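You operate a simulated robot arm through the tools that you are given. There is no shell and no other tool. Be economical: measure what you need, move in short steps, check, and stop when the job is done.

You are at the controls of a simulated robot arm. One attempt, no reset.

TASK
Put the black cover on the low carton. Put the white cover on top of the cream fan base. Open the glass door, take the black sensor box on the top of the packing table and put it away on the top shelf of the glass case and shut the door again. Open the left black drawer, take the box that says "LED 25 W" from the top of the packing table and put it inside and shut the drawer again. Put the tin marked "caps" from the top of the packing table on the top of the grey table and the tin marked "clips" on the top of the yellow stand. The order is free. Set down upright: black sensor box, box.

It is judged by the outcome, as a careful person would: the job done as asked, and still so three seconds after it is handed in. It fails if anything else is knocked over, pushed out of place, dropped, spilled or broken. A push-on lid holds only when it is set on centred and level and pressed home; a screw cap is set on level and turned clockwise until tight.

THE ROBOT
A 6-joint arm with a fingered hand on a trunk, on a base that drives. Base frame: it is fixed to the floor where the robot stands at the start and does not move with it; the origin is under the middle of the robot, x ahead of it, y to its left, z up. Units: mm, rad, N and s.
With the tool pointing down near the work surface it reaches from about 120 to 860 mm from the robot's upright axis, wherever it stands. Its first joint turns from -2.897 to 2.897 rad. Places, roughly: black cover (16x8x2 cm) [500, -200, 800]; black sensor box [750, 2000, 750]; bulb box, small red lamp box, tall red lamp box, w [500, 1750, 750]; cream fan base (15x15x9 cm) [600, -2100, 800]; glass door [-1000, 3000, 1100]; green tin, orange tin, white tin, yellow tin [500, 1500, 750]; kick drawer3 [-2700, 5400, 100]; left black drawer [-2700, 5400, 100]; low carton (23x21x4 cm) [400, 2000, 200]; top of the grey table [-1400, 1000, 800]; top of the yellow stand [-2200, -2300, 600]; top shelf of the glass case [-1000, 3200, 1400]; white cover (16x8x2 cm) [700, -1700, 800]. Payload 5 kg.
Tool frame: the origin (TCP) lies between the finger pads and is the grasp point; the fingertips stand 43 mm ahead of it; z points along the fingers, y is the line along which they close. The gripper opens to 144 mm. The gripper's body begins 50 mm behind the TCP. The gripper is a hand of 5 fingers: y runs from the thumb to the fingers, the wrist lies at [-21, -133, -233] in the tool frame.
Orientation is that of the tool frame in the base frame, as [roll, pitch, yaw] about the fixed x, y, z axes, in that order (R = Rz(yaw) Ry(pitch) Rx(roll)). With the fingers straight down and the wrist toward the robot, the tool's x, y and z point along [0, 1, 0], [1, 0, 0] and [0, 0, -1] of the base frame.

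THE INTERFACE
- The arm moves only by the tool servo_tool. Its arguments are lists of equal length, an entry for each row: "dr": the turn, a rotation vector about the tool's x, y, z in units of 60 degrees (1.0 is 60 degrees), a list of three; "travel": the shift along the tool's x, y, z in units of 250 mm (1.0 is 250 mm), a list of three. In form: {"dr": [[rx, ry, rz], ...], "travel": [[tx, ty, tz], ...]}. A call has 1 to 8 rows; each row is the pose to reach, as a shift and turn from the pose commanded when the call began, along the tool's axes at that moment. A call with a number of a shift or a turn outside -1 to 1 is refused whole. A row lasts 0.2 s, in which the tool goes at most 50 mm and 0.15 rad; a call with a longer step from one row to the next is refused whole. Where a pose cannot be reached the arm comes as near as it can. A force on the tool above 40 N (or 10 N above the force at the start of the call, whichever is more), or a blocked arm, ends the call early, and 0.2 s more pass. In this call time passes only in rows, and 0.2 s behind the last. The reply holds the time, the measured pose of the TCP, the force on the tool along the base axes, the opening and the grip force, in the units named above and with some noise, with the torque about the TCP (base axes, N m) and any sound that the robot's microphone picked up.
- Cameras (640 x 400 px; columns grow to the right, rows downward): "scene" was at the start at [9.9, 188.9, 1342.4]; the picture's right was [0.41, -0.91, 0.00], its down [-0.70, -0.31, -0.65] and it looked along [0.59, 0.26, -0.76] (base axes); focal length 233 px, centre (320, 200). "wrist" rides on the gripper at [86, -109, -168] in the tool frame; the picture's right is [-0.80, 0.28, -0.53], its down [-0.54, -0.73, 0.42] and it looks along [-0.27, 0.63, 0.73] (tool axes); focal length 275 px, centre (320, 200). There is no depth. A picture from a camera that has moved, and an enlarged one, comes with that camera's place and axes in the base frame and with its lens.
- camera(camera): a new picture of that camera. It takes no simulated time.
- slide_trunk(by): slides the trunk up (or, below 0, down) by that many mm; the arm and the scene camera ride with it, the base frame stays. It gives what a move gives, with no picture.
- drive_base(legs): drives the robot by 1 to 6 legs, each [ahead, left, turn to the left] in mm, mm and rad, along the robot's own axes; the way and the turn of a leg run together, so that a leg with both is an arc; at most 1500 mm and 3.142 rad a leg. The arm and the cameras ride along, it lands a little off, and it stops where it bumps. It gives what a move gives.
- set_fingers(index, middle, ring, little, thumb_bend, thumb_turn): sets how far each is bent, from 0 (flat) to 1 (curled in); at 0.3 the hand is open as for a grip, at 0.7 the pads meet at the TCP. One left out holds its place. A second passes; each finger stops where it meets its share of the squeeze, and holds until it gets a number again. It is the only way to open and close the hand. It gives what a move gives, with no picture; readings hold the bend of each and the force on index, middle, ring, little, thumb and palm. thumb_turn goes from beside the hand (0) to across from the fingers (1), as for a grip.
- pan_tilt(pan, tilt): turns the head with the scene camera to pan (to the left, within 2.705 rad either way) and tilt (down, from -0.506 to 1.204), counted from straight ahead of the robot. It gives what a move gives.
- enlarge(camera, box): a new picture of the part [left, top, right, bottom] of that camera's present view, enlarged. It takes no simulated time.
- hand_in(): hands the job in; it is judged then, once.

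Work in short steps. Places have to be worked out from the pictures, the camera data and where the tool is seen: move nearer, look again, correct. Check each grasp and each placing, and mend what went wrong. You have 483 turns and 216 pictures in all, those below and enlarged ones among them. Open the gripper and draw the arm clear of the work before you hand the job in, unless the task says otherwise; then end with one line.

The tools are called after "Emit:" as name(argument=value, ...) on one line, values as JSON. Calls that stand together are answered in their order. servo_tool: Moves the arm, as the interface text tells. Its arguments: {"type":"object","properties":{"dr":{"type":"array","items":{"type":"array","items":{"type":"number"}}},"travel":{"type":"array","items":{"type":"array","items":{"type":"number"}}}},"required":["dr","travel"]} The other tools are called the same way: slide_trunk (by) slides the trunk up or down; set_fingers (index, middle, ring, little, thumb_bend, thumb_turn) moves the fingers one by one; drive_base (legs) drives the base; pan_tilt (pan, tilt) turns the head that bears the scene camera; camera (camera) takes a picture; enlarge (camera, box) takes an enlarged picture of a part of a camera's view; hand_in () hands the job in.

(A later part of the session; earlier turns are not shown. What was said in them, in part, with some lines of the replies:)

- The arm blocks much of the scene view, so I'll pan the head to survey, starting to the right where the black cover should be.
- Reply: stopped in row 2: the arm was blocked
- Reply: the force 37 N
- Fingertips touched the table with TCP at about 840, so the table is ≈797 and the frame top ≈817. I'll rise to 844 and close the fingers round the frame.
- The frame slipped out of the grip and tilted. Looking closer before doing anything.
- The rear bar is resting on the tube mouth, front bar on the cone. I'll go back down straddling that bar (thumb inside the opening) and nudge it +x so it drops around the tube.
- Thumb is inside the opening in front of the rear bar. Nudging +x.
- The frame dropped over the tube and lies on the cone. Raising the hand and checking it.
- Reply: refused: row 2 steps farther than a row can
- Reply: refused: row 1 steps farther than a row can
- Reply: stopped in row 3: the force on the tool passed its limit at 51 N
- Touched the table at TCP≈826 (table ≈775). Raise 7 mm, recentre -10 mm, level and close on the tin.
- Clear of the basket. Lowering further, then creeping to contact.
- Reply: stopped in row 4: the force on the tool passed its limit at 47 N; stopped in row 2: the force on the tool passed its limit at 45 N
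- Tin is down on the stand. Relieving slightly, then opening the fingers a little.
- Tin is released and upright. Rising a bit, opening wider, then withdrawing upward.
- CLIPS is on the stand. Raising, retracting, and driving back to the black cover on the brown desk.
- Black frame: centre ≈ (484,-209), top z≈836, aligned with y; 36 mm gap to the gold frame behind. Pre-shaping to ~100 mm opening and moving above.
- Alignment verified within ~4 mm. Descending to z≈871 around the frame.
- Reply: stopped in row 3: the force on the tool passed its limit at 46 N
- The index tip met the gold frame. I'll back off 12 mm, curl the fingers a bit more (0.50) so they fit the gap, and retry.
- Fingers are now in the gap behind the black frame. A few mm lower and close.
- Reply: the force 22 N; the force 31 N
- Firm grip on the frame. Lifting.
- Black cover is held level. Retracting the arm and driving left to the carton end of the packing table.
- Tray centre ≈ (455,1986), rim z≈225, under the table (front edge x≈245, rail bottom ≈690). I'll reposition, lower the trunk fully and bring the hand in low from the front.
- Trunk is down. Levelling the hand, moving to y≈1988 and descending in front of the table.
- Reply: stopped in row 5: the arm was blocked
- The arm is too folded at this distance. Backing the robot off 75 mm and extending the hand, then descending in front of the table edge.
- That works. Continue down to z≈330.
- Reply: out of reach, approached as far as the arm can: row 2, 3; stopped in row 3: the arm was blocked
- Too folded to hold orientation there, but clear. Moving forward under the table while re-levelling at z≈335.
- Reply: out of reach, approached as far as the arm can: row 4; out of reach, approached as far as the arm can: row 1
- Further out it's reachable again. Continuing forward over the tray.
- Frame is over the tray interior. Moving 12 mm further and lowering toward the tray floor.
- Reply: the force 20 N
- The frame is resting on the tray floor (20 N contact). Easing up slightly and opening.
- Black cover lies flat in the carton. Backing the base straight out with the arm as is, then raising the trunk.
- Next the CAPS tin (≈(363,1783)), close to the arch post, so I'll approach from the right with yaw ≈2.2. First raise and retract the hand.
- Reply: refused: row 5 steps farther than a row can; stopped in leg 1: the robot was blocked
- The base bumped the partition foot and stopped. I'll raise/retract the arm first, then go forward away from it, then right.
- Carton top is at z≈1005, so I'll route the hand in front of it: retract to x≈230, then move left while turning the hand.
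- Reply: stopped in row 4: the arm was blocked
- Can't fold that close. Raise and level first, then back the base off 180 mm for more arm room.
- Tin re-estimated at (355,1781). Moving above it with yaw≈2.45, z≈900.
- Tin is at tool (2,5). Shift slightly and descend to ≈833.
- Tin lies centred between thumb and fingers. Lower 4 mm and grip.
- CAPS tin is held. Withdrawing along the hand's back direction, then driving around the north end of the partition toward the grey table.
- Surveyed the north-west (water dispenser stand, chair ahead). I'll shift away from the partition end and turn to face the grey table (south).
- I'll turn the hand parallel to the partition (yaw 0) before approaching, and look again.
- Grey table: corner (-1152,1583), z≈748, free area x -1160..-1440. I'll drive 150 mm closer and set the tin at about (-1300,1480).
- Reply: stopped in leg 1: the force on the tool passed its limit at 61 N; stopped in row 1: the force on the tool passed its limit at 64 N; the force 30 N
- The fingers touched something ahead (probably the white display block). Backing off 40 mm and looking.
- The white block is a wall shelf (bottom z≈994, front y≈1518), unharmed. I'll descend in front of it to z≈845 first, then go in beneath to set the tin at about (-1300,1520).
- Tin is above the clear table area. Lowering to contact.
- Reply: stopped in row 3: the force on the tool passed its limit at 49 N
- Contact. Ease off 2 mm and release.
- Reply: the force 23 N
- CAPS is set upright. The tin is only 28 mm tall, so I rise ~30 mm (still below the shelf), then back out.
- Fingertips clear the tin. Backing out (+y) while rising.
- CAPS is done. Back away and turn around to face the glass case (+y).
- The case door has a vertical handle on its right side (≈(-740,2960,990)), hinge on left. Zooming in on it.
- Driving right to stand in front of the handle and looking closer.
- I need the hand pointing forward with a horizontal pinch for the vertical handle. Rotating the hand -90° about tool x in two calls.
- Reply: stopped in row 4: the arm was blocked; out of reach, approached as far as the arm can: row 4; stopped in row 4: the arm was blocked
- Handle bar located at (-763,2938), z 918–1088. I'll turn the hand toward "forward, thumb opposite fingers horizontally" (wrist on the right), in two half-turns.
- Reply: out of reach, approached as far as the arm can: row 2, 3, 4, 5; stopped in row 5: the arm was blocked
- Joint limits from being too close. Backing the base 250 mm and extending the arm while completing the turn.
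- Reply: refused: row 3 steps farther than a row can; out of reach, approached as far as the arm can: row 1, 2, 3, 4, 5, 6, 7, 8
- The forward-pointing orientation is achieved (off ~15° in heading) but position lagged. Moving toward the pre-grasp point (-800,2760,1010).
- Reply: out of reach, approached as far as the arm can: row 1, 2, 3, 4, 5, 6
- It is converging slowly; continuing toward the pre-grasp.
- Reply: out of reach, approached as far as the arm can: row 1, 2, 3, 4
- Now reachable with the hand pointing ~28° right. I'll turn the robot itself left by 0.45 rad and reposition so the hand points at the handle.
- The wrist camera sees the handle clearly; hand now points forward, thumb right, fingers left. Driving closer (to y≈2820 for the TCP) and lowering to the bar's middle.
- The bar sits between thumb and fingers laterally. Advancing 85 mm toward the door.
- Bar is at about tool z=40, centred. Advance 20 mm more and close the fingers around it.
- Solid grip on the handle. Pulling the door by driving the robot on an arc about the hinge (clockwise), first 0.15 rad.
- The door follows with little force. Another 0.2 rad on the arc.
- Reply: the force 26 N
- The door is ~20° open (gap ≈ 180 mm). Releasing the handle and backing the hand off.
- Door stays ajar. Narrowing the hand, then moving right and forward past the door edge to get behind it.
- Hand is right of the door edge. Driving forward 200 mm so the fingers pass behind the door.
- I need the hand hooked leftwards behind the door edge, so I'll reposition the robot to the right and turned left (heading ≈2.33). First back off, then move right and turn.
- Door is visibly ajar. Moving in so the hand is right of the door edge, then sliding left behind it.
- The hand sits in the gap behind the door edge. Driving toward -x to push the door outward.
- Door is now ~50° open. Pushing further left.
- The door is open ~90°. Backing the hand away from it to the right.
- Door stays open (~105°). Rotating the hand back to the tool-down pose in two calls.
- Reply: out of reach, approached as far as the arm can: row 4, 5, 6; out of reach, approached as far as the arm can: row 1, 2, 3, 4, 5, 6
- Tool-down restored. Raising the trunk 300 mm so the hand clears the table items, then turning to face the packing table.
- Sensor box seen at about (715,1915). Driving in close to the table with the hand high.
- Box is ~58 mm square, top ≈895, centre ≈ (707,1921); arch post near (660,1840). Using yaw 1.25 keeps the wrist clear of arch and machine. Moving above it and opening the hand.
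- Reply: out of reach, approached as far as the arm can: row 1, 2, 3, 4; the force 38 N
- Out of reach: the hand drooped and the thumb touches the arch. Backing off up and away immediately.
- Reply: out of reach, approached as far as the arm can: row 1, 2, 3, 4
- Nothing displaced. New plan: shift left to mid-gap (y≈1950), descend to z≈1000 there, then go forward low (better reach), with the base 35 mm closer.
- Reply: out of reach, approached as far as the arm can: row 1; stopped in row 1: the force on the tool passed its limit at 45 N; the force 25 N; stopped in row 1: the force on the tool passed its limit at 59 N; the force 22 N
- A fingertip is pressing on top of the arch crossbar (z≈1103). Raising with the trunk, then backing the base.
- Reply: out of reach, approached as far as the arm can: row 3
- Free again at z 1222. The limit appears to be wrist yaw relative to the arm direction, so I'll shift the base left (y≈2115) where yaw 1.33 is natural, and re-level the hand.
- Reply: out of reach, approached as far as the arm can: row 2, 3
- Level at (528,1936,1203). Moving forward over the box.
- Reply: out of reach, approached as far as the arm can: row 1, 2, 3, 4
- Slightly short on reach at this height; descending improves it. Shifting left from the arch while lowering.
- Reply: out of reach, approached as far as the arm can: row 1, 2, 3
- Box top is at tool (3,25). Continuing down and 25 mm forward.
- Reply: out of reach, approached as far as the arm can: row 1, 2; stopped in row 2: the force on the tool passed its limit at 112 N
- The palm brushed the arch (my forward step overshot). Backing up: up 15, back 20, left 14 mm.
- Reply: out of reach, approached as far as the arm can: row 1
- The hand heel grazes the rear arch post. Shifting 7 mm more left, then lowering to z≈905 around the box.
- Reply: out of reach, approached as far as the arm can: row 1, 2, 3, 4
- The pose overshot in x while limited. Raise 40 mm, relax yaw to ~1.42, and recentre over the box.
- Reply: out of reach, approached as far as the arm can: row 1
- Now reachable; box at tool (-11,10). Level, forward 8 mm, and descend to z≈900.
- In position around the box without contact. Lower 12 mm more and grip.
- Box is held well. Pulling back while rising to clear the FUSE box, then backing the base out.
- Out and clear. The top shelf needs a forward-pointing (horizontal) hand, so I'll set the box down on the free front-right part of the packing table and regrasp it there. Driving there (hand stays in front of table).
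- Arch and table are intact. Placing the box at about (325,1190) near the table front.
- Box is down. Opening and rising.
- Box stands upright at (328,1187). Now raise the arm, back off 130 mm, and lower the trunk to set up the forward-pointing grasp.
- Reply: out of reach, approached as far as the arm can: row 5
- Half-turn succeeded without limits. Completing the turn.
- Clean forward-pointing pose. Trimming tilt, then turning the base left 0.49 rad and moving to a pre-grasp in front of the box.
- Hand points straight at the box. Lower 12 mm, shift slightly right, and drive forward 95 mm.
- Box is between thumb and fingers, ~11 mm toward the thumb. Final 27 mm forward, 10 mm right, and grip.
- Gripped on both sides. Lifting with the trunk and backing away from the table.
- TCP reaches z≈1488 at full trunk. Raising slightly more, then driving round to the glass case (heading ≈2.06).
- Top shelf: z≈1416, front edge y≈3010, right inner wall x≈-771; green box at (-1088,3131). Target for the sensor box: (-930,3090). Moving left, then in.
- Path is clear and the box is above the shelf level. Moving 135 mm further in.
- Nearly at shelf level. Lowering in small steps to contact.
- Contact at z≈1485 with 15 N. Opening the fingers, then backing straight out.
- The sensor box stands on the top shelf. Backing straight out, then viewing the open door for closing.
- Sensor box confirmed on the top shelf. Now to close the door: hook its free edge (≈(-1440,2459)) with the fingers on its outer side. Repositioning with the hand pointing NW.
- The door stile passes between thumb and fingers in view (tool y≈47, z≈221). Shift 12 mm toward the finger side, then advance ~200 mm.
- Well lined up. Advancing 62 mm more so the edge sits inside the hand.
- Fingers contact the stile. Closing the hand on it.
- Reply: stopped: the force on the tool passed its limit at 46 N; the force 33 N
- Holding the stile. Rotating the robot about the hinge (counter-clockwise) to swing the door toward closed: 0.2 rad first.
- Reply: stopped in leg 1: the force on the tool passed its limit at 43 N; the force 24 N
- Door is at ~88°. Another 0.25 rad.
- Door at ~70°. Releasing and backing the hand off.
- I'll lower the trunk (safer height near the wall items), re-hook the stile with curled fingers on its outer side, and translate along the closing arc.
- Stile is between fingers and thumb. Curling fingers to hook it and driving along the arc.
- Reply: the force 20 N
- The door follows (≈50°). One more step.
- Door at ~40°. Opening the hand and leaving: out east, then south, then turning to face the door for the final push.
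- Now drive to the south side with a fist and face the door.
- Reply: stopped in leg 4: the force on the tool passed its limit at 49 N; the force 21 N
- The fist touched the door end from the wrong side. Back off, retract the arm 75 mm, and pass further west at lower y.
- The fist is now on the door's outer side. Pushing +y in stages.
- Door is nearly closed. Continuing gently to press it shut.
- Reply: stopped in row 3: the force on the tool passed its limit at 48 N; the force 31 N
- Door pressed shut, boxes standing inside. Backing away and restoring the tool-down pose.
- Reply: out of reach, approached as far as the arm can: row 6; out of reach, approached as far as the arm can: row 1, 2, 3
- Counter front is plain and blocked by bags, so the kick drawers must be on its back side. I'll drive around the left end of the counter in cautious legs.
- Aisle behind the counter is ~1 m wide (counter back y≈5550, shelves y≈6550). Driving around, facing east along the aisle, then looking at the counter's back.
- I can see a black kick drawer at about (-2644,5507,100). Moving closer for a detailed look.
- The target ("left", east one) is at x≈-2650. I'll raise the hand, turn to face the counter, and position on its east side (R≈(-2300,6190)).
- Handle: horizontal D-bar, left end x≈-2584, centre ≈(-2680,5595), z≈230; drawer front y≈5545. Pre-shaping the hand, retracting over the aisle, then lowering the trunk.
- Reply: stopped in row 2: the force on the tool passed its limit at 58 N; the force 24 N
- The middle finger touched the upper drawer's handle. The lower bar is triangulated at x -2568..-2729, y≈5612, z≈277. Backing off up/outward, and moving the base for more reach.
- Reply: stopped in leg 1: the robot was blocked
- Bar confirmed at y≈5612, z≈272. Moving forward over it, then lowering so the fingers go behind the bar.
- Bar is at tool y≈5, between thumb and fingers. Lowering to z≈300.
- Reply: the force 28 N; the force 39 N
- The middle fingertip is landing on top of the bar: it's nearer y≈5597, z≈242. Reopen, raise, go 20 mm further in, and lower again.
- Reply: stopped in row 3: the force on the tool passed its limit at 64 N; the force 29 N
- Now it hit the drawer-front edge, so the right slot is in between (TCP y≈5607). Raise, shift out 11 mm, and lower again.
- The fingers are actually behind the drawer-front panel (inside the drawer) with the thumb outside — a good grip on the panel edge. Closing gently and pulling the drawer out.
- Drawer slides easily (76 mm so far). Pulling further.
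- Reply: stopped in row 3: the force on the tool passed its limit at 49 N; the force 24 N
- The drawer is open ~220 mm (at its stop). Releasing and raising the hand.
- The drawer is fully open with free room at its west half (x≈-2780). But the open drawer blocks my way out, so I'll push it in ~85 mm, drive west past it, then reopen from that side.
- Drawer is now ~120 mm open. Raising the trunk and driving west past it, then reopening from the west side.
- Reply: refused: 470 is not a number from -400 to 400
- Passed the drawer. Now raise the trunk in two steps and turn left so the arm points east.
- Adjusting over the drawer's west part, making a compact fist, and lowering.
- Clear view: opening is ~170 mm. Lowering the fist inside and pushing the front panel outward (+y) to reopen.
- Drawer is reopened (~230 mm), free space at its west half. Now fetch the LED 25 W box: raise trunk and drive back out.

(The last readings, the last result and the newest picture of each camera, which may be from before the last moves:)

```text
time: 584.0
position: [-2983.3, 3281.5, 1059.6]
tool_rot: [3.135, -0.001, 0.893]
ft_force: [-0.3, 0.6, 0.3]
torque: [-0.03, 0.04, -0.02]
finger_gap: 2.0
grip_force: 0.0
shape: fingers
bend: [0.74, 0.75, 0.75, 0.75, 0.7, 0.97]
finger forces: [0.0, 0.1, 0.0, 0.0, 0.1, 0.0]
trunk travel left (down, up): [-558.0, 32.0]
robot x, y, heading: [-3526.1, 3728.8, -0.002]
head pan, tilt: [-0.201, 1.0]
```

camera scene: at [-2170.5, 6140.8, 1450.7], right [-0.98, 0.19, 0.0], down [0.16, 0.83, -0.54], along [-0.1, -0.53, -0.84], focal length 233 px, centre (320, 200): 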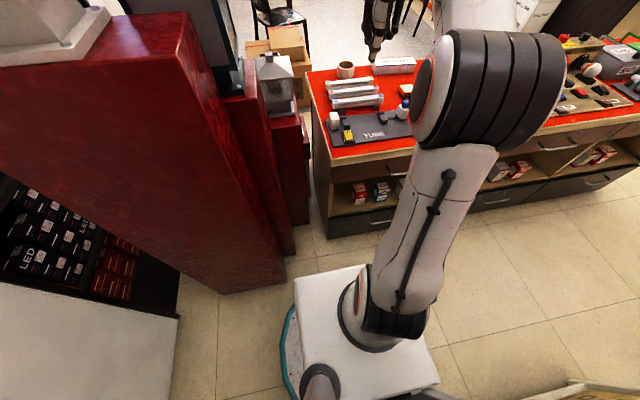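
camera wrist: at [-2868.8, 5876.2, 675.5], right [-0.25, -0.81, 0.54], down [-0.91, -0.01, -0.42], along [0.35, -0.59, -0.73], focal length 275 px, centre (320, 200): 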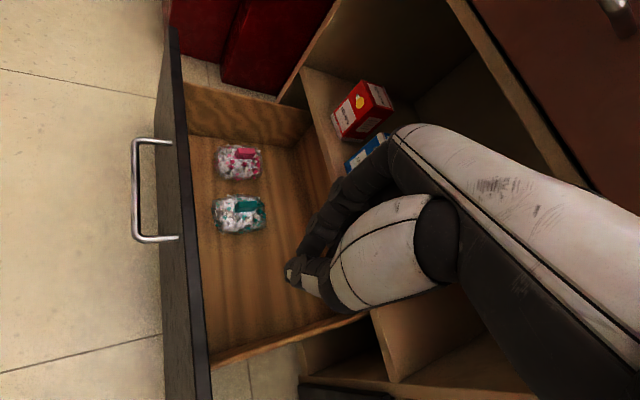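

Emit:
drive_base(legs=[[0, 0, -1.571], [850, 138, 0], [850, 138, 0], [0, 0, 1.2], [0, 0, 0.97]])

Emit:
drive_base(legs=[[770, -527, 0], [770, -527, 0], [770, -527, 0], [0, 0, -0.6]])

```text
time: 602.0
position: [-2551.6, 1948.8, 1059.9]
tool_rot: [3.135, -0.002, 1.479]
ft_force: [-0.8, 0.0, 0.4]
torque: [-0.02, 0.02, 0.01]
finger_gap: 1.9
grip_force: 0.1
shape: fingers
bend: [0.74, 0.75, 0.75, 0.75, 0.7, 0.97]
finger forces: [0.0, 0.1, 0.0, 0.1, 0.0, 0.0]
trunk travel left (down, up): [-558.0, 32.0]
robot x, y, heading: [-3243.0, 2020.2, 0.583]
head pan, tilt: [-0.201, 1.0]
```

```text
time: 615.7
position: [227.2, 1900.1, 1058.5]
tool_rot: [-3.14, 0.0, 1.482]
ft_force: [-23.8, 3.5, 11.0]
torque: [-0.57, -1.69, -0.97]
finger_gap: 1.7
grip_force: 13.3
shape: fingers
bend: [0.74, 0.75, 0.75, 0.75, 0.7, 0.97]
finger forces: [0.1, 1.9, 24.6, 0.0, 0.0, 0.0]
trunk travel left (down, up): [-558.0, 32.0]
robot x, y, heading: [-461.6, 1970.4, 0.585]
head pan, tilt: [-0.201, 1.0]
stopped in leg 3: the force on the tool passed its limit at 49 N (the readings are from after the stop); the commanded pose is now the measured one
```

The hand touched the arch's front post. Backing off, then continuing with the turn and to the LED box.

Emit:
drive_base(legs=[[-75, 51, 0], [0, 0, -0.585], [0, -640, 0]])

Emit:
pan_tilt(pan=0.3, tilt=0.75)

Emit:
camera(camera="scene")

```text
time: 621.6
position: [-11.1, 893.6, 1056.5]
tool_rot: [-3.136, -0.001, 0.897]
ft_force: [0.0, -0.2, 0.6]
torque: [-0.02, -0.05, 0.03]
finger_gap: 1.8
grip_force: 0.1
shape: fingers
bend: [0.74, 0.75, 0.75, 0.75, 0.7, 0.97]
finger forces: [0.1, 0.1, 0.0, 0.0, 0.0, 0.1]
trunk travel left (down, up): [-558.0, 32.0]
robot x, y, heading: [-553.8, 1333.3, 0.003]
head pan, tilt: [-0.201, 1.0]
```

```text
time: 622.5
position: [-12.5, 892.0, 1056.2]
tool_rot: [-3.136, 0.0, 0.896]
ft_force: [0.3, 0.8, -0.2]
torque: [0.03, -0.01, 0.01]
finger_gap: 1.7
grip_force: 0.0
shape: fingers
bend: [0.74, 0.75, 0.75, 0.75, 0.7, 0.97]
finger forces: [0.0, 0.1, 0.1, 0.0, 0.1, 0.0]
trunk travel left (down, up): [-558.0, 32.0]
robot x, y, heading: [-554.8, 1332.9, 0.005]
head pan, tilt: [0.3, 0.75]
```

```text
13 pictures are left
camera scene: at [-532.4, 1514.3, 1634.8], right [0.3, -0.95, 0.0], down [-0.65, -0.2, -0.73], along [0.7, 0.22, -0.68], focal length 233 px, centre (320, 200)
```

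scene: 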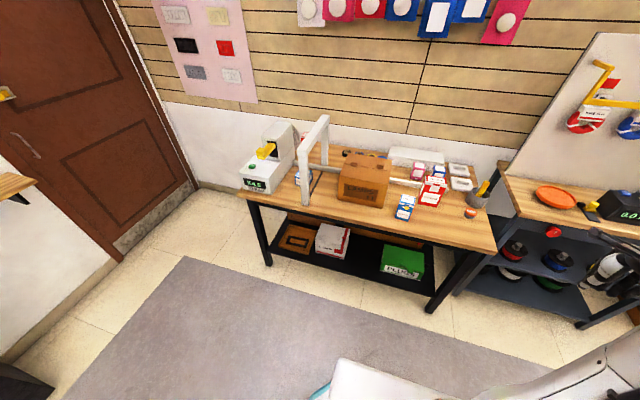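

Everything is in place. Moving in for the LED 25 W box (centre ≈(514,1235), top ≈907).

Emit:
drive_base(legs=[[375, 0, 0]])

Emit:
set_fingers(index=0.42, middle=0.42, ring=0.42, little=0.42, thumb_bend=0.4)

Emit:
servo_tool(dr=[[0, 0, -0.065], [0, 0, -0.13], [0, 0, -0.195], [0, 0, -0.26], [0, 0, -0.322]], travel=[[0.144, -0.038, 0], [0.288, -0.076, 0], [0.432, -0.114, 0], [0.576, -0.152, 0], [0.72, -0.19, 0]])

Emit:
servo_tool(dr=[[0, 0, -0.065], [0, 0, -0.13], [0, 0, -0.195], [0, 0, -0.26], [0, 0, -0.322]], travel=[[0.15, 0.012, 0], [0.3, 0.024, 0], [0.45, 0.036, 0], [0.6, 0.048, 0], [0.755, 0.058, 0]])

Emit:
camera(camera="wrist")

```text
time: 624.9
position: [364.1, 893.9, 1055.8]
tool_rot: [-3.135, 0.0, 0.896]
ft_force: [0.8, -0.2, 0.0]
torque: [0.0, -0.01, 0.04]
finger_gap: 1.4
grip_force: 0.1
shape: fingers
bend: [0.74, 0.75, 0.75, 0.75, 0.7, 0.97]
finger forces: [0.0, 0.0, 0.0, 0.0, 0.0, 0.1]
trunk travel left (down, up): [-558.0, 32.0]
robot x, y, heading: [-177.5, 1332.8, 0.002]
head pan, tilt: [0.3, 0.75]
```

```text
time: 625.9
position: [362.2, 892.7, 1055.7]
tool_rot: [-3.133, -0.001, 0.898]
ft_force: [0.1, 0.2, 0.1]
torque: [0.0, -0.03, -0.02]
finger_gap: 110.1
grip_force: 0.0
shape: fingers
bend: [0.42, 0.42, 0.42, 0.42, 0.4, 0.97]
finger forces: [0.0, 0.0, 0.0, 0.0, 0.0, 0.0]
trunk travel left (down, up): [-558.0, 32.0]
robot x, y, heading: [-172.6, 1330.0, -0.002]
head pan, tilt: [0.3, 0.75]
```

```text
time: 627.1
position: [437.9, 1065.4, 1055.7]
tool_rot: [-3.137, -0.001, 1.236]
ft_force: [-1.0, 0.2, -0.2]
torque: [0.0, -0.03, -0.01]
finger_gap: 110.2
grip_force: 0.0
shape: fingers
bend: [0.42, 0.42, 0.42, 0.42, 0.4, 0.98]
finger forces: [0.0, 0.1, 0.0, 0.1, 0.1, 0.0]
trunk travel left (down, up): [-558.0, 32.0]
robot x, y, heading: [-173.7, 1332.1, -0.0]
head pan, tilt: [0.3, 0.75]
```

```text
time: 628.3
position: [514.3, 1239.0, 1056.5]
tool_rot: [-3.136, -0.004, 1.572]
ft_force: [0.7, 0.0, 0.2]
torque: [0.01, 0.02, 0.0]
finger_gap: 110.5
grip_force: 0.2
shape: fingers
bend: [0.42, 0.42, 0.42, 0.42, 0.4, 0.98]
finger forces: [0.1, 0.0, 0.1, 0.0, 0.0, 0.0]
trunk travel left (down, up): [-558.0, 32.0]
robot x, y, heading: [-175.7, 1334.6, -0.002]
head pan, tilt: [0.3, 0.75]
```

```text
12 pictures are left
camera wrist: at [404.9, 1322.5, 1225.1], right [0.29, -0.8, 0.53], down [-0.73, -0.54, -0.42], along [0.62, -0.26, -0.74], focal length 275 px, centre (320, 200)
```

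wrist: 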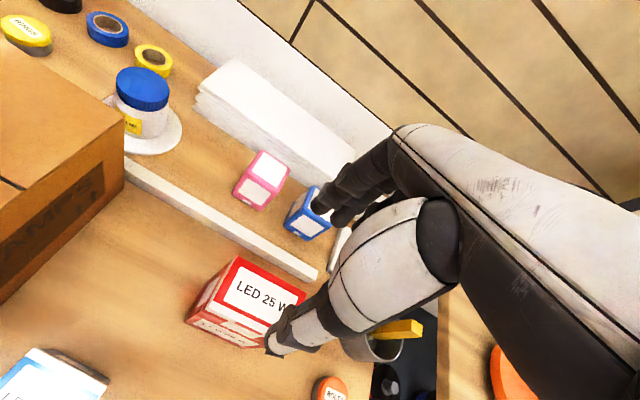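

LED 25 W box is centred under the hand. Descending around it.

Emit:
servo_tool(dr=[[0, 0, 0], [0, 0, 0], [0, 0, 0], [0, 0, 0]], travel=[[0, -0.024, 0.18], [0, -0.024, 0.36], [0, -0.024, 0.52], [0, -0.024, 0.636]])

Emit:
set_fingers(index=0.72, middle=0.72, ring=0.72, little=0.72, thumb_bend=0.72)

Emit:
servo_tool(dr=[[0, 0, 0], [0, 0, 0], [0, 0, 0], [0, 0, 0]], travel=[[0, 0, -0.08], [0, 0, -0.24], [0, 0, -0.42], [0, 0, -0.6]])

Emit:
camera(camera="wrist")

```text
time: 629.3
position: [507.7, 1238.5, 898.1]
tool_rot: [-3.137, -0.003, 1.572]
ft_force: [-0.5, 0.5, 0.1]
torque: [0.0, 0.01, -0.01]
finger_gap: 110.8
grip_force: 0.0
shape: fingers
bend: [0.42, 0.42, 0.42, 0.42, 0.4, 0.98]
finger forces: [0.0, 0.0, 0.1, 0.0, 0.1, 0.1]
trunk travel left (down, up): [-558.0, 32.0]
robot x, y, heading: [-175.9, 1334.3, 0.009]
head pan, tilt: [0.3, 0.75]
```

```text
time: 630.3
position: [507.5, 1238.1, 897.8]
tool_rot: [-3.138, -0.004, 1.574]
ft_force: [0.2, 0.1, 0.1]
torque: [-0.03, -0.04, 0.01]
finger_gap: 61.1
grip_force: 25.3
shape: fingers
bend: [0.58, 0.61, 0.64, 0.72, 0.55, 0.94]
finger forces: [9.9, 7.8, 7.6, 0.0, 25.2, 0.1]
trunk travel left (down, up): [-558.0, 32.0]
robot x, y, heading: [-174.8, 1326.4, 0.001]
head pan, tilt: [0.3, 0.75]
```

```text
time: 631.3
position: [506.7, 1237.2, 1048.2]
tool_rot: [-3.135, -0.003, 1.572]
ft_force: [-0.5, -1.0, -3.2]
torque: [0.02, -0.03, 0.0]
finger_gap: 61.1
grip_force: 25.3
shape: fingers
bend: [0.58, 0.61, 0.64, 0.72, 0.55, 0.94]
finger forces: [9.8, 7.6, 7.5, 0.0, 25.2, 0.0]
trunk travel left (down, up): [-558.0, 32.0]
robot x, y, heading: [-175.5, 1335.5, 0.005]
head pan, tilt: [0.3, 0.75]
```

```text
11 pictures are left
camera wrist: at [398.1, 1321.6, 1215.6], right [0.29, -0.8, 0.53], down [-0.73, -0.54, -0.42], along [0.62, -0.26, -0.74], focal length 275 px, centre (320, 200)
```

wrist: 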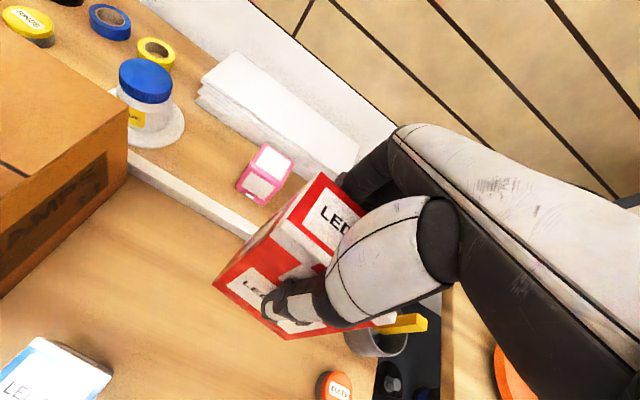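

LED 25 W box held firmly. Raising it more, backing off, and driving the known route to the drawer.

Emit:
servo_tool(dr=[[0, 0, 0], [0, 0, 0]], travel=[[0, 0, -0.15], [0, 0, -0.3]])

Emit:
drive_base(legs=[[-385, 0, 0], [0, 700, 0], [0, 0, 1.571], [0, 0, 1.571]])

Emit:
drive_base(legs=[[1350, 0, 0], [1340, 0, 0], [0, 0, -1.571], [838, 131, 0], [838, 131, 0]])

```text
time: 631.9
position: [506.9, 1237.8, 1121.7]
tool_rot: [-3.136, -0.004, 1.574]
ft_force: [-0.6, -0.2, -2.0]
torque: [-0.03, -0.02, -0.01]
finger_gap: 60.8
grip_force: 25.1
shape: fingers
bend: [0.58, 0.61, 0.64, 0.72, 0.55, 0.94]
finger forces: [9.8, 7.6, 7.4, 0.0, 25.0, 0.0]
trunk travel left (down, up): [-558.0, 32.0]
robot x, y, heading: [-177.3, 1338.1, 0.003]
head pan, tilt: [0.3, 0.75]
```

```text
time: 645.4
position: [-1240.1, 2141.8, 1121.9]
tool_rot: [-3.135, -0.003, -1.583]
ft_force: [0.4, -0.4, -1.6]
torque: [0.01, 0.02, -0.02]
finger_gap: 60.0
grip_force: 23.8
shape: fingers
bend: [0.58, 0.62, 0.65, 0.72, 0.56, 0.94]
finger forces: [9.0, 7.3, 7.1, 0.0, 23.3, 0.0]
trunk travel left (down, up): [-558.0, 32.0]
robot x, y, heading: [-557.7, 2034.9, 3.13]
head pan, tilt: [0.3, 0.75]
```

```text
time: 670.6
position: [-3398.9, 4420.1, 1120.6]
tool_rot: [-3.136, -0.004, 3.137]
ft_force: [-0.3, 0.1, -2.1]
torque: [0.04, 0.0, -0.06]
finger_gap: 59.7
grip_force: 22.7
shape: fingers
bend: [0.59, 0.62, 0.65, 0.72, 0.56, 0.94]
finger forces: [8.8, 7.0, 6.6, 0.0, 22.5, 0.0]
trunk travel left (down, up): [-558.0, 32.0]
robot x, y, heading: [-3497.9, 3735.9, 1.567]
head pan, tilt: [0.3, 0.75]
```

Emit:
drive_base(legs=[[250, 802, 0], [115, 210, 0], [916, 380, 0], [0, 0, -1.567], [0, 1110, 0]])

Emit:
drive_base(legs=[[750, 15, 0], [745, 15, 0]])

```text
time: 690.3
position: [-4217.8, 6039.4, 1121.7]
tool_rot: [-3.135, -0.003, 1.576]
ft_force: [0.1, 0.5, -1.8]
torque: [-0.02, 0.01, -0.01]
finger_gap: 59.0
grip_force: 21.4
shape: fingers
bend: [0.59, 0.62, 0.65, 0.72, 0.56, 0.94]
finger forces: [8.6, 6.7, 6.5, 0.0, 21.7, 0.0]
trunk travel left (down, up): [-558.0, 32.0]
robot x, y, heading: [-4902.2, 6135.6, 0.003]
head pan, tilt: [0.3, 0.75]
```

```text
time: 698.0
position: [-2729.6, 6084.0, 1121.4]
tool_rot: [-3.136, -0.004, 1.58]
ft_force: [0.4, 0.1, -1.6]
torque: [-0.01, -0.01, 0.02]
finger_gap: 59.4
grip_force: 22.2
shape: fingers
bend: [0.59, 0.62, 0.65, 0.72, 0.56, 0.94]
finger forces: [8.7, 6.8, 6.5, 0.0, 21.9, 0.1]
trunk travel left (down, up): [-558.0, 32.0]
robot x, y, heading: [-3412.9, 6172.2, 0.013]
head pan, tilt: [0.3, 0.75]
```

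Positioned by the drawer. Swinging the box over the drawer's free west half at (-2800,5700).

Emit:
servo_tool(dr=[[0, 0, 0], [0, 0, 0], [0, 0, 0], [0, 0, 0], [0, 0, 0]], travel=[[-0.153, -0.029, 0], [-0.306, -0.058, 0], [-0.46, -0.088, 0], [-0.613, -0.117, 0], [-0.766, -0.146, 0]])

Emit:
servo_tool(dr=[[0, 0, 0], [0, 0, 0], [0, 0, 0], [0, 0, 0], [0, 0, 0]], travel=[[-0.153, -0.029, 0], [-0.306, -0.058, 0], [-0.46, -0.088, 0], [-0.613, -0.117, 0], [-0.766, -0.146, 0]])

Emit:
camera(camera="wrist")

```text
time: 699.2
position: [-2765.0, 5890.7, 1120.4]
tool_rot: [-3.137, -0.004, 1.578]
ft_force: [-0.3, -0.5, -1.5]
torque: [-0.03, -0.04, 0.02]
finger_gap: 58.8
grip_force: 21.9
shape: fingers
bend: [0.59, 0.62, 0.65, 0.72, 0.56, 0.94]
finger forces: [8.7, 6.7, 6.4, 0.1, 21.7, 0.0]
trunk travel left (down, up): [-558.0, 32.0]
robot x, y, heading: [-3414.5, 6171.0, 0.012]
head pan, tilt: [0.3, 0.75]
```

```text
time: 700.4
position: [-2798.8, 5698.2, 1120.4]
tool_rot: [-3.137, -0.004, 1.58]
ft_force: [0.0, 0.0, -2.0]
torque: [0.02, -0.01, -0.01]
finger_gap: 59.1
grip_force: 21.7
shape: fingers
bend: [0.59, 0.62, 0.65, 0.72, 0.56, 0.94]
finger forces: [8.6, 6.8, 6.4, 0.1, 21.6, 0.1]
trunk travel left (down, up): [-558.0, 32.0]
robot x, y, heading: [-3412.2, 6178.0, 0.007]
head pan, tilt: [0.3, 0.75]
```

```text
10 pictures are left
camera wrist: at [-2908.8, 5781.7, 1287.7], right [0.29, -0.8, 0.53], down [-0.72, -0.55, -0.42], along [0.62, -0.26, -0.74], focal length 275 px, centre (320, 200)
```

wrist: 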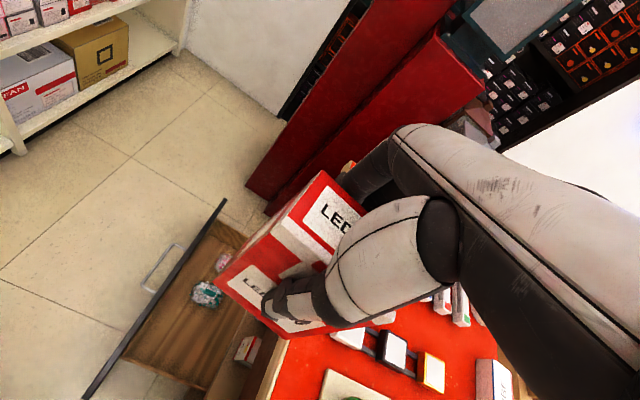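

Over the open drawer and clear of the counter edge. Lowering with the trunk.

Emit:
slide_trunk(by=-400)

Emit:
slide_trunk(by=-150)

Emit:
camera(camera="wrist")

```text
time: 704.2
position: [-2798.8, 5698.8, 721.5]
tool_rot: [-3.135, -0.002, 1.58]
ft_force: [0.6, 0.4, -1.4]
torque: [-0.03, 0.0, 0.0]
finger_gap: 58.8
grip_force: 21.7
shape: fingers
bend: [0.59, 0.62, 0.65, 0.72, 0.56, 0.94]
finger forces: [8.7, 6.8, 6.4, 0.0, 21.6, 0.0]
trunk travel left (down, up): [-158.0, 432.0]
robot x, y, heading: [-3413.5, 6176.0, 0.007]
head pan, tilt: [0.3, 0.75]
```

```text
time: 706.0
position: [-2799.1, 5698.9, 570.8]
tool_rot: [-3.136, -0.004, 1.58]
ft_force: [-0.6, -0.6, -0.7]
torque: [0.0, -0.02, 0.01]
finger_gap: 58.9
grip_force: 21.8
shape: fingers
bend: [0.59, 0.62, 0.65, 0.72, 0.56, 0.94]
finger forces: [8.5, 6.7, 6.3, 0.0, 21.6, 0.0]
trunk travel left (down, up): [-8.0, 582.0]
robot x, y, heading: [-3414.8, 6178.3, 0.009]
head pan, tilt: [0.3, 0.75]
```

```text
9 pictures are left
camera wrist: at [-2908.7, 5782.8, 738.3], right [0.29, -0.8, 0.53], down [-0.72, -0.55, -0.42], along [0.63, -0.26, -0.74], focal length 275 px, centre (320, 200)
```

wrist: 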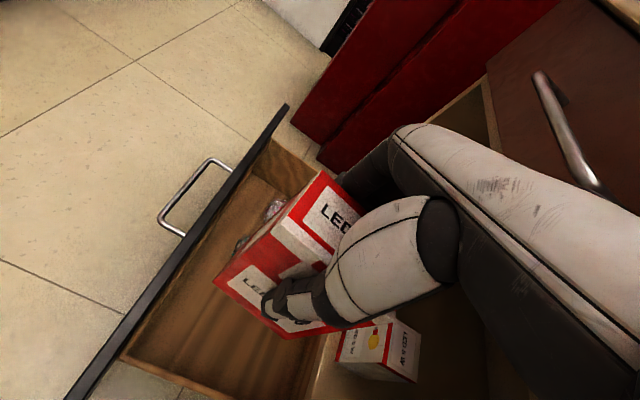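

Box is directly above the drawer's free area. Lowering further, then creeping to the drawer floor.

Emit:
servo_tool(dr=[[0, 0, 0], [0, 0, 0], [0, 0, 0], [0, 0, 0], [0, 0, 0], [0, 0, 0]], travel=[[0, 0, 0.17], [0, 0, 0.34], [0, 0, 0.51], [0, 0, 0.68], [0, 0, 0.84], [0, 0, 0.98]])

Emit:
servo_tool(dr=[[0, 0, 0], [0, 0, 0], [0, 0, 0], [0, 0, 0], [0, 0, 0], [0, 0, 0], [0, 0, 0], [0, 0, 0]], travel=[[0, 0, 0.04], [0, 0, 0.08], [0, 0, 0.12], [0, 0, 0.16], [0, 0, 0.2], [0, 0, 0.24], [0, 0, 0.28], [0, 0, 0.32]])

```text
time: 707.4
position: [-2800.1, 5701.2, 325.4]
tool_rot: [-3.138, -0.003, 1.581]
ft_force: [0.1, 0.2, -0.8]
torque: [-0.02, -0.02, -0.01]
finger_gap: 58.6
grip_force: 22.3
shape: fingers
bend: [0.59, 0.62, 0.65, 0.72, 0.56, 0.94]
finger forces: [8.5, 6.7, 6.4, 0.1, 21.5, 0.1]
trunk travel left (down, up): [-8.0, 582.0]
robot x, y, heading: [-3412.8, 6174.9, 0.009]
head pan, tilt: [0.3, 0.75]
```

```text
time: 709.2
position: [-2801.5, 5700.8, 244.9]
tool_rot: [-3.135, -0.003, 1.58]
ft_force: [0.5, -0.3, -0.8]
torque: [-0.01, 0.01, 0.0]
finger_gap: 58.5
grip_force: 22.0
shape: fingers
bend: [0.59, 0.62, 0.65, 0.72, 0.56, 0.94]
finger forces: [8.5, 6.8, 6.3, 0.0, 21.5, 0.0]
trunk travel left (down, up): [-8.0, 582.0]
robot x, y, heading: [-3414.6, 6173.6, 0.011]
head pan, tilt: [0.3, 0.75]
```

Emit:
servo_tool(dr=[[0, 0, 0], [0, 0, 0], [0, 0, 0], [0, 0, 0], [0, 0, 0], [0, 0, 0], [0, 0, 0], [0, 0, 0]], travel=[[0, 0, 0.03], [0, 0, 0.06], [0, 0, 0.09], [0, 0, 0.12], [0, 0, 0.15], [0, 0, 0.18], [0, 0, 0.21], [0, 0, 0.24]])

```text
time: 711.0
position: [-2800.7, 5700.5, 186.5]
tool_rot: [-3.138, -0.005, 1.577]
ft_force: [-0.6, 0.3, 5.8]
torque: [-0.01, 0.03, -0.02]
finger_gap: 58.6
grip_force: 22.8
shape: fingers
bend: [0.59, 0.62, 0.65, 0.72, 0.56, 0.94]
finger forces: [8.8, 7.0, 6.6, 0.0, 24.2, 0.0]
trunk travel left (down, up): [-8.0, 582.0]
robot x, y, heading: [-3411.8, 6175.1, 0.011]
head pan, tilt: [0.3, 0.75]
```

Contact with the drawer floor (z≈63). Releasing and rising.

Emit:
servo_tool(dr=[[0, 0, 0]], travel=[[0, 0, 0.008]])

Emit:
set_fingers(index=0.46, middle=0.46, ring=0.46, little=0.46, thumb_bend=0.44)

Emit:
servo_tool(dr=[[0, 0, 0], [0, 0, 0], [0, 0, 0], [0, 0, 0], [0, 0, 0], [0, 0, 0]], travel=[[0, 0, -0.1], [0, 0, -0.28], [0, 0, -0.46], [0, 0, -0.64], [0, 0, -0.82], [0, 0, -1.0]])

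Emit:
servo_tool(dr=[[0, 0, 0], [0, 0, 0]], travel=[[0, 0, -0.18], [0, 0, -0.36]])

Emit:
camera(camera="wrist")

```text
time: 711.4
position: [-2800.8, 5700.0, 187.4]
tool_rot: [-3.14, -0.002, 1.579]
ft_force: [-4.5, 0.2, 16.2]
torque: [0.03, 0.16, 0.0]
finger_gap: 58.8
grip_force: 24.3
shape: fingers
bend: [0.59, 0.62, 0.66, 0.72, 0.56, 0.94]
finger forces: [8.7, 6.9, 6.4, 0.0, 26.5, 0.0]
trunk travel left (down, up): [-8.0, 582.0]
robot x, y, heading: [-3413.2, 6175.7, 0.009]
head pan, tilt: [0.3, 0.75]
```

```text
time: 712.4
position: [-2800.9, 5701.7, 182.8]
tool_rot: [-3.136, -0.003, 1.58]
ft_force: [-0.1, -0.4, -0.6]
torque: [-0.01, -0.01, -0.02]
finger_gap: 96.1
grip_force: 0.1
shape: fingers
bend: [0.46, 0.46, 0.46, 0.46, 0.44, 0.97]
finger forces: [0.0, 0.1, 0.1, 0.0, 0.1, 0.1]
trunk travel left (down, up): [-8.0, 582.0]
robot x, y, heading: [-3410.9, 6176.4, 0.008]
head pan, tilt: [0.3, 0.75]
```

```text
time: 713.8
position: [-2799.0, 5702.4, 431.8]
tool_rot: [-3.135, -0.006, 1.579]
ft_force: [0.3, 0.3, -2.1]
torque: [0.02, 0.01, 0.03]
finger_gap: 96.6
grip_force: 0.0
shape: fingers
bend: [0.46, 0.46, 0.46, 0.46, 0.44, 0.97]
finger forces: [0.0, 0.0, 0.0, 0.0, 0.0, 0.0]
trunk travel left (down, up): [-8.0, 582.0]
robot x, y, heading: [-3416.7, 6174.9, 0.004]
head pan, tilt: [0.3, 0.75]
```

```text
time: 714.4
position: [-2798.8, 5701.1, 522.4]
tool_rot: [-3.135, -0.006, 1.579]
ft_force: [0.3, 0.1, -2.3]
torque: [0.03, 0.02, 0.05]
finger_gap: 95.8
grip_force: 0.1
shape: fingers
bend: [0.46, 0.46, 0.46, 0.46, 0.44, 0.97]
finger forces: [0.0, 0.0, 0.0, 0.0, 0.1, 0.0]
trunk travel left (down, up): [-8.0, 582.0]
robot x, y, heading: [-3410.6, 6172.1, 0.011]
head pan, tilt: [0.3, 0.75]
```

```text
8 pictures are left
camera wrist: at [-2908.4, 5784.1, 690.4], right [0.29, -0.8, 0.53], down [-0.72, -0.55, -0.42], along [0.62, -0.26, -0.74], focal length 275 px, centre (320, 200)
```

wrist: 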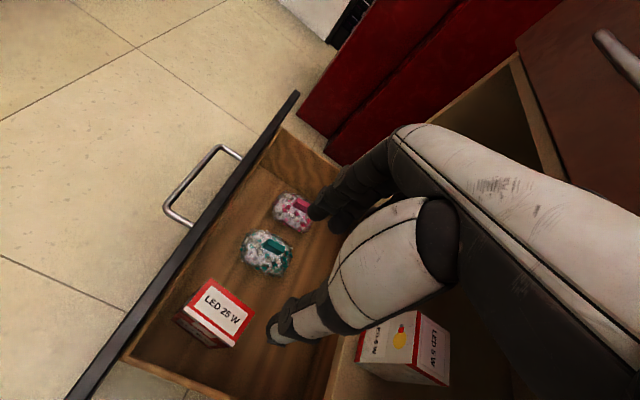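

LED 25 W box stands upright in the drawer. Now make a fist, move outside the front panel and lower to push it shut.

Emit:
set_fingers(index=0.8, middle=0.8, ring=0.8, little=0.8, thumb_bend=0.72)

Emit:
servo_tool(dr=[[0, 0, 0], [0, 0, 0], [0, 0, 0], [0, 0, 0]], travel=[[0.19, 0.02, 0], [0.38, 0.04, 0], [0.57, 0.06, 0], [0.74, 0.08, 0]])

Emit:
servo_tool(dr=[[0, 0, 0], [0, 0, 0], [0, 0, 0], [0, 0, 0], [0, 0, 0], [0, 0, 0]], travel=[[0, 0, 0.17], [0, 0, 0.34], [0, 0, 0.51], [0, 0, 0.68], [0, 0, 0.85], [0, 0, 1.0]])

Emit:
camera(camera="wrist")

```text
time: 715.4
position: [-2799.8, 5701.1, 521.5]
tool_rot: [-3.138, -0.003, 1.58]
ft_force: [0.1, -0.1, -0.1]
torque: [0.0, -0.01, 0.02]
finger_gap: 1.9
grip_force: 0.1
shape: fingers
bend: [0.74, 0.8, 0.8, 0.8, 0.71, 0.97]
finger forces: [0.0, 0.0, 0.0, 0.0, 0.0, 0.1]
trunk travel left (down, up): [-8.0, 582.0]
robot x, y, heading: [-3414.1, 6173.7, 0.013]
head pan, tilt: [0.3, 0.75]
```

```text
time: 716.4
position: [-2780.5, 5884.4, 524.0]
tool_rot: [-3.139, -0.004, 1.579]
ft_force: [-0.9, -0.5, -0.8]
torque: [0.05, -0.03, -0.01]
finger_gap: 2.0
grip_force: 0.0
shape: fingers
bend: [0.74, 0.8, 0.8, 0.8, 0.7, 0.97]
finger forces: [0.0, 0.0, 0.0, 0.0, 0.0, 0.0]
trunk travel left (down, up): [-8.0, 582.0]
robot x, y, heading: [-3411.5, 6174.4, 0.011]
head pan, tilt: [0.3, 0.75]
```

```text
time: 717.8
position: [-2781.8, 5885.5, 273.8]
tool_rot: [-3.138, -0.003, 1.578]
ft_force: [0.4, -0.6, 1.2]
torque: [0.01, 0.08, 0.01]
finger_gap: 1.8
grip_force: 0.1
shape: fingers
bend: [0.75, 0.8, 0.8, 0.8, 0.7, 0.97]
finger forces: [0.0, 0.0, 0.0, 0.0, 0.0, 0.0]
trunk travel left (down, up): [-8.0, 582.0]
robot x, y, heading: [-3415.2, 6174.3, 0.008]
head pan, tilt: [0.3, 0.75]
```

```text
7 pictures are left
camera wrist: at [-2891.5, 5969.5, 442.3], right [0.29, -0.8, 0.53], down [-0.72, -0.55, -0.42], along [0.63, -0.26, -0.73], focal length 275 px, centre (320, 200)
```

wrist: 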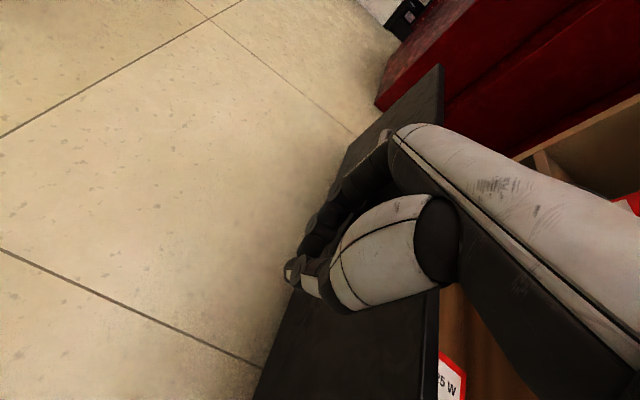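

Fist is outside the panel. Lowering 40 mm and pushing -y with the base.

Emit:
servo_tool(dr=[[0, 0, 0]], travel=[[0, 0, 0.16]])

Emit:
drive_base(legs=[[0, -120, 0]])

Emit:
drive_base(legs=[[0, -80, 0]])

Emit:
servo_tool(dr=[[0, 0, 0], [0, 0, 0], [0, 0, 0], [0, 0, 0], [0, 0, 0], [0, 0, 0], [0, 0, 0], [0, 0, 0]], travel=[[-0.04, 0, 0], [-0.08, 0, 0], [-0.12, 0, 0], [-0.16, 0, 0], [-0.2, 0, 0], [-0.24, 0, 0], [-0.28, 0, 0], [-0.32, 0, 0]])

Emit:
camera(camera="wrist")

```text
time: 718.2
position: [-2784.8, 5887.0, 231.7]
tool_rot: [-3.132, -0.006, 1.575]
ft_force: [-15.6, 0.1, -2.1]
torque: [0.1, -0.33, -0.63]
finger_gap: 1.6
grip_force: 8.0
shape: fingers
bend: [0.75, 0.8, 0.8, 0.8, 0.7, 0.97]
finger forces: [0.0, 0.0, 15.2, 0.1, 0.1, 0.1]
trunk travel left (down, up): [-8.0, 582.0]
robot x, y, heading: [-3416.9, 6175.8, 0.008]
head pan, tilt: [0.3, 0.75]
```

```text
time: 719.4
position: [-2781.1, 5767.3, 232.7]
tool_rot: [-3.136, -0.006, 1.579]
ft_force: [-22.9, 1.9, -4.3]
torque: [0.13, -0.53, -0.97]
finger_gap: 1.7
grip_force: 11.7
shape: fingers
bend: [0.75, 0.8, 0.8, 0.8, 0.7, 0.97]
finger forces: [0.0, 0.1, 22.0, 1.1, 0.1, 0.0]
trunk travel left (down, up): [-8.0, 582.0]
robot x, y, heading: [-3414.0, 6052.7, 0.011]
head pan, tilt: [0.3, 0.75]
```

```text
time: 720.5
position: [-2781.9, 5688.3, 233.1]
tool_rot: [-3.137, -0.007, 1.579]
ft_force: [-24.4, 1.1, 4.6]
torque: [-0.27, -0.95, -1.03]
finger_gap: 1.3
grip_force: 12.9
shape: fingers
bend: [0.75, 0.8, 0.8, 0.8, 0.7, 0.97]
finger forces: [0.0, 0.0, 24.3, 1.1, 0.0, 0.0]
trunk travel left (down, up): [-8.0, 582.0]
robot x, y, heading: [-3413.3, 5975.3, 0.007]
head pan, tilt: [0.3, 0.75]
```

```text
time: 721.9
position: [-2783.0, 5634.5, 232.8]
tool_rot: [-3.133, -0.009, 1.59]
ft_force: [-19.6, 9.5, 13.7]
torque: [-1.21, -1.06, -0.43]
finger_gap: 1.7
grip_force: 15.4
shape: fingers
bend: [0.75, 0.8, 0.8, 0.8, 0.7, 0.97]
finger forces: [0.0, 0.0, 22.0, 8.4, 0.0, 0.0]
trunk travel left (down, up): [-8.0, 582.0]
robot x, y, heading: [-3412.6, 5977.7, 0.011]
head pan, tilt: [0.3, 0.75]
stopped in row 7: the force on the tool passed its limit at 47 N (the readings are from after the stop); the commanded pose is now the measured one
```

```text
6 pictures are left
camera wrist: at [-2893.2, 5715.7, 400.7], right [0.31, -0.79, 0.53], down [-0.72, -0.55, -0.42], along [0.63, -0.25, -0.74], focal length 275 px, centre (320, 200)
```

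wrist: 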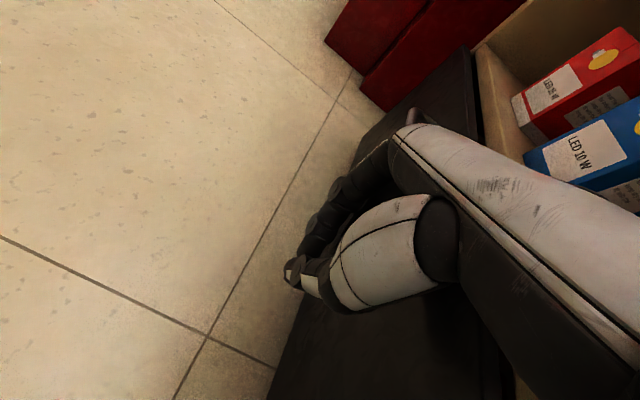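

Hit the end stop (47 N). Backing off and raising to verify it is fully shut.

Emit:
servo_tool(dr=[[0, 0, 0], [0, 0, 0], [0, 0, 0]], travel=[[0.06, -0.08, 0], [0.2, -0.14, 0], [0.36, -0.14, 0]])

Emit:
servo_tool(dr=[[0, 0, 0], [0, 0, 0], [0, 0, 0], [0, 0, 0], [0, 0, 0], [0, 0, 0]], travel=[[0, 0, -0.17], [0, 0, -0.34], [0, 0, -0.51], [0, 0, -0.68], [0, 0, -0.85], [0, 0, -1.0]])

Emit:
camera(camera="wrist")

```text
time: 722.7
position: [-2818.6, 5722.8, 232.8]
tool_rot: [-3.131, -0.009, 1.589]
ft_force: [-0.3, -1.2, 0.4]
torque: [0.04, 0.03, 0.0]
finger_gap: 1.7
grip_force: 0.0
shape: fingers
bend: [0.75, 0.8, 0.8, 0.8, 0.7, 0.97]
finger forces: [0.0, 0.1, 0.1, 0.1, 0.0, 0.0]
trunk travel left (down, up): [-8.0, 582.0]
robot x, y, heading: [-3413.2, 5974.9, 0.011]
head pan, tilt: [0.3, 0.75]
```

```text
time: 724.1
position: [-2817.6, 5719.9, 481.0]
tool_rot: [-3.13, -0.01, 1.59]
ft_force: [0.3, 0.4, -2.0]
torque: [-0.01, 0.01, -0.02]
finger_gap: 1.7
grip_force: 0.1
shape: fingers
bend: [0.75, 0.8, 0.8, 0.8, 0.7, 0.97]
finger forces: [0.0, 0.0, 0.1, 0.0, 0.0, 0.0]
trunk travel left (down, up): [-8.0, 582.0]
robot x, y, heading: [-3410.7, 5978.1, 0.01]
head pan, tilt: [0.3, 0.75]
```

```text
5 pictures are left
camera wrist: at [-2927.0, 5802.3, 650.3], right [0.3, -0.8, 0.52], down [-0.72, -0.55, -0.42], along [0.62, -0.25, -0.74], focal length 275 px, centre (320, 200)
```

wrist: 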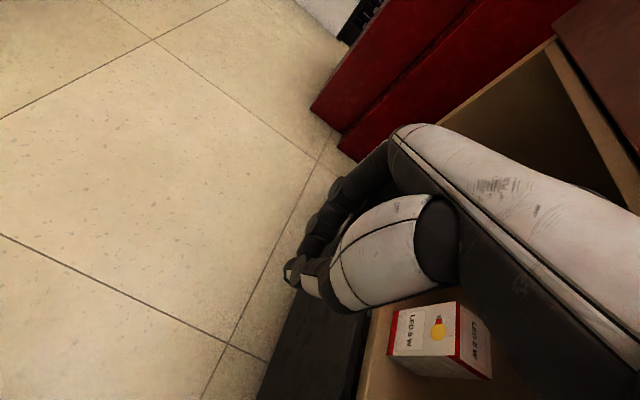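

Emit:
pan_tilt(pan=-0.55, tilt=0.75)

Emit:
camera(camera="scene")

```text
time: 725.3
position: [-2817.3, 5720.3, 481.0]
tool_rot: [-3.133, -0.009, 1.591]
ft_force: [-0.4, -1.2, -0.4]
torque: [0.0, 0.03, 0.01]
finger_gap: 1.5
grip_force: 0.0
shape: fingers
bend: [0.75, 0.8, 0.8, 0.8, 0.7, 0.97]
finger forces: [0.0, 0.0, 0.1, 0.0, 0.0, 0.0]
trunk travel left (down, up): [-8.0, 582.0]
robot x, y, heading: [-3416.1, 5979.7, 0.012]
head pan, tilt: [-0.55, 0.75]
```

```text
4 pictures are left
camera scene: at [-3403.7, 6089.7, 1084.8], right [-0.51, -0.86, 0.0], down [-0.58, 0.35, -0.73], along [0.63, -0.38, -0.68], focal length 233 px, centre (320, 200)
```

scene: 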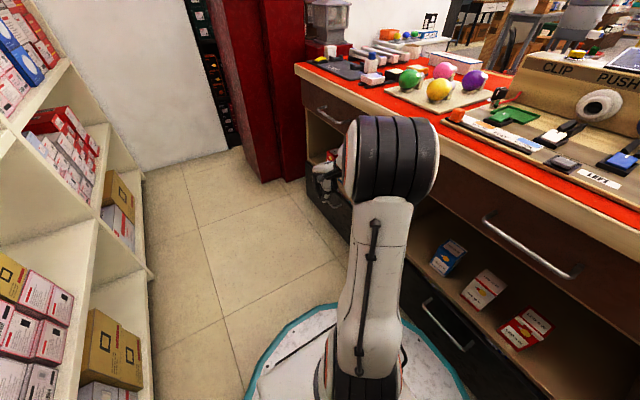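

To be sure it is fully home, push once more at x≈-2818, clear of the handle end.

Emit:
servo_tool(dr=[[0, 0, 0], [0, 0, 0], [0, 0, 0], [0, 0, 0], [0, 0, 0], [0, 0, 0]], travel=[[0, 0, 0.17], [0, 0, 0.34], [0, 0, 0.51], [0, 0, 0.68], [0, 0, 0.85], [0, 0, 0.98]])

Emit:
servo_tool(dr=[[0, 0, 0], [0, 0, 0], [0, 0, 0], [0, 0, 0], [0, 0, 0], [0, 0, 0], [0, 0, 0], [0, 0, 0]], travel=[[-0.08, 0, 0], [-0.16, 0, 0], [-0.24, 0, 0], [-0.3, 0, 0], [-0.34, 0, 0], [-0.38, 0, 0], [-0.42, 0, 0], [-0.46, 0, 0]])

```text
time: 726.7
position: [-2817.1, 5722.4, 238.4]
tool_rot: [-3.135, -0.007, 1.589]
ft_force: [-0.5, 0.1, 1.1]
torque: [-0.03, 0.07, -0.01]
finger_gap: 1.9
grip_force: 0.1
shape: fingers
bend: [0.75, 0.8, 0.8, 0.8, 0.7, 0.97]
finger forces: [0.1, 0.0, 0.1, 0.0, 0.0, 0.1]
trunk travel left (down, up): [-8.0, 582.0]
robot x, y, heading: [-3414.6, 5975.1, 0.012]
head pan, tilt: [-0.55, 0.75]
```

```text
time: 728.2
position: [-2815.7, 5632.6, 235.2]
tool_rot: [-3.131, -0.012, 1.61]
ft_force: [-2.0, 11.3, 3.8]
torque: [-0.97, -0.29, 0.19]
finger_gap: 1.6
grip_force: 6.0
shape: fingers
bend: [0.75, 0.8, 0.8, 0.8, 0.7, 0.97]
finger forces: [0.0, 0.0, 0.0, 11.3, 0.0, 0.0]
trunk travel left (down, up): [-8.0, 582.0]
robot x, y, heading: [-3408.7, 5976.6, 0.012]
head pan, tilt: [-0.55, 0.75]
stopped in row 7: the force on the tool passed its limit at 48 N (the readings are from after the stop); the commanded pose is now the measured one
```

Hard stop at the same place with a clean push: the drawer is shut. Withdrawing the hand, opening it, and drawing the arm clear.

Emit:
servo_tool(dr=[[0, 0, 0], [0, 0, 0], [0, 0, 0]], travel=[[0.12, 0, 0], [0.3, 0, 0], [0.48, 0, 0]])

Emit:
slide_trunk(by=350)

Emit:
set_fingers(index=0.3, middle=0.3, ring=0.3, little=0.3, thumb_bend=0.3)

Emit:
drive_base(legs=[[-500, 120, 0], [-600, 0, 0]])

Emit:
pan_tilt(pan=-0.3, tilt=0.45)

Emit:
enlarge(camera="scene", box=[220, 120, 440, 300])

```text
time: 729.0
position: [-2820.4, 5750.5, 236.2]
tool_rot: [-3.132, -0.013, 1.605]
ft_force: [0.2, -0.4, -0.7]
torque: [0.03, -0.01, 0.02]
finger_gap: 1.8
grip_force: 0.0
shape: fingers
bend: [0.75, 0.8, 0.8, 0.8, 0.7, 0.97]
finger forces: [0.0, 0.1, 0.1, 0.0, 0.0, 0.1]
trunk travel left (down, up): [-8.0, 582.0]
robot x, y, heading: [-3415.2, 5973.3, 0.014]
head pan, tilt: [-0.55, 0.75]
```

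```text
time: 732.4
position: [-2820.0, 5750.6, 587.1]
tool_rot: [-3.133, -0.012, 1.606]
ft_force: [0.6, 0.5, 0.0]
torque: [-0.01, 0.0, 0.01]
finger_gap: 1.2
grip_force: 0.0
shape: fingers
bend: [0.75, 0.8, 0.8, 0.8, 0.7, 0.97]
finger forces: [0.0, 0.0, 0.0, 0.0, 0.1, 0.0]
trunk travel left (down, up): [-358.0, 232.0]
robot x, y, heading: [-3413.6, 5977.4, 0.011]
head pan, tilt: [-0.55, 0.75]
```

```text
time: 733.4
position: [-2820.9, 5752.1, 587.3]
tool_rot: [-3.131, -0.012, 1.608]
ft_force: [-0.3, 0.5, 0.9]
torque: [-0.01, 0.02, 0.03]
finger_gap: 149.3
grip_force: 0.0
shape: fingers
bend: [0.3, 0.3, 0.3, 0.3, 0.3, 0.97]
finger forces: [0.0, 0.0, 0.0, 0.0, 0.0, 0.0]
trunk travel left (down, up): [-358.0, 232.0]
robot x, y, heading: [-3413.1, 5976.6, 0.01]
head pan, tilt: [-0.55, 0.75]
```

```text
time: 739.4
position: [-3916.4, 5861.9, 587.1]
tool_rot: [-3.13, -0.012, 1.605]
ft_force: [0.4, -1.0, -0.5]
torque: [0.03, 0.03, 0.02]
finger_gap: 149.2
grip_force: 0.0
shape: fingers
bend: [0.3, 0.3, 0.3, 0.3, 0.3, 0.97]
finger forces: [0.1, 0.1, 0.1, 0.0, 0.0, 0.0]
trunk travel left (down, up): [-358.0, 232.0]
robot x, y, heading: [-4510.9, 6088.4, 0.008]
head pan, tilt: [-0.55, 0.75]
```

```text
time: 740.2
position: [-3916.1, 5861.3, 587.1]
tool_rot: [-3.132, -0.013, 1.604]
ft_force: [-0.5, -0.1, -0.5]
torque: [0.01, -0.01, 0.01]
finger_gap: 149.5
grip_force: 0.1
shape: fingers
bend: [0.3, 0.3, 0.3, 0.3, 0.3, 0.97]
finger forces: [0.0, 0.1, 0.1, 0.0, 0.0, 0.1]
trunk travel left (down, up): [-358.0, 232.0]
robot x, y, heading: [-4509.1, 6092.3, 0.008]
head pan, tilt: [-0.3, 0.45]
```

```text
2.22 times, centred on (330, 210) of scene
camera zoom: at [-4481.9, 6218.6, 1461.2], right [-0.29, -0.96, 0.0], down [-0.42, 0.13, -0.9], along [0.86, -0.26, -0.44], focal length 518 px, centre (298, 178)
```

zoom: 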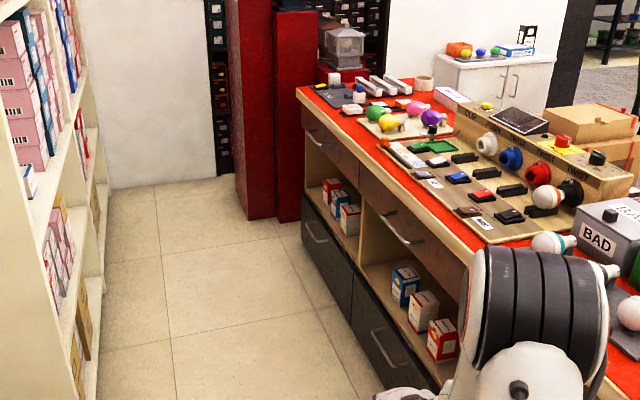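

The drawer is flush with its neighbour and nothing around it has moved. The arm is clear and the hand is open, so I'm handing in.

Emit:
hand_in()

```text
The job is handed in.
```

I put both covers, the sensor box, the LED 25 W box and both tins where you asked, shut the glass door and the left black drawer again, and handed the job in. I haven't seen a verdict.
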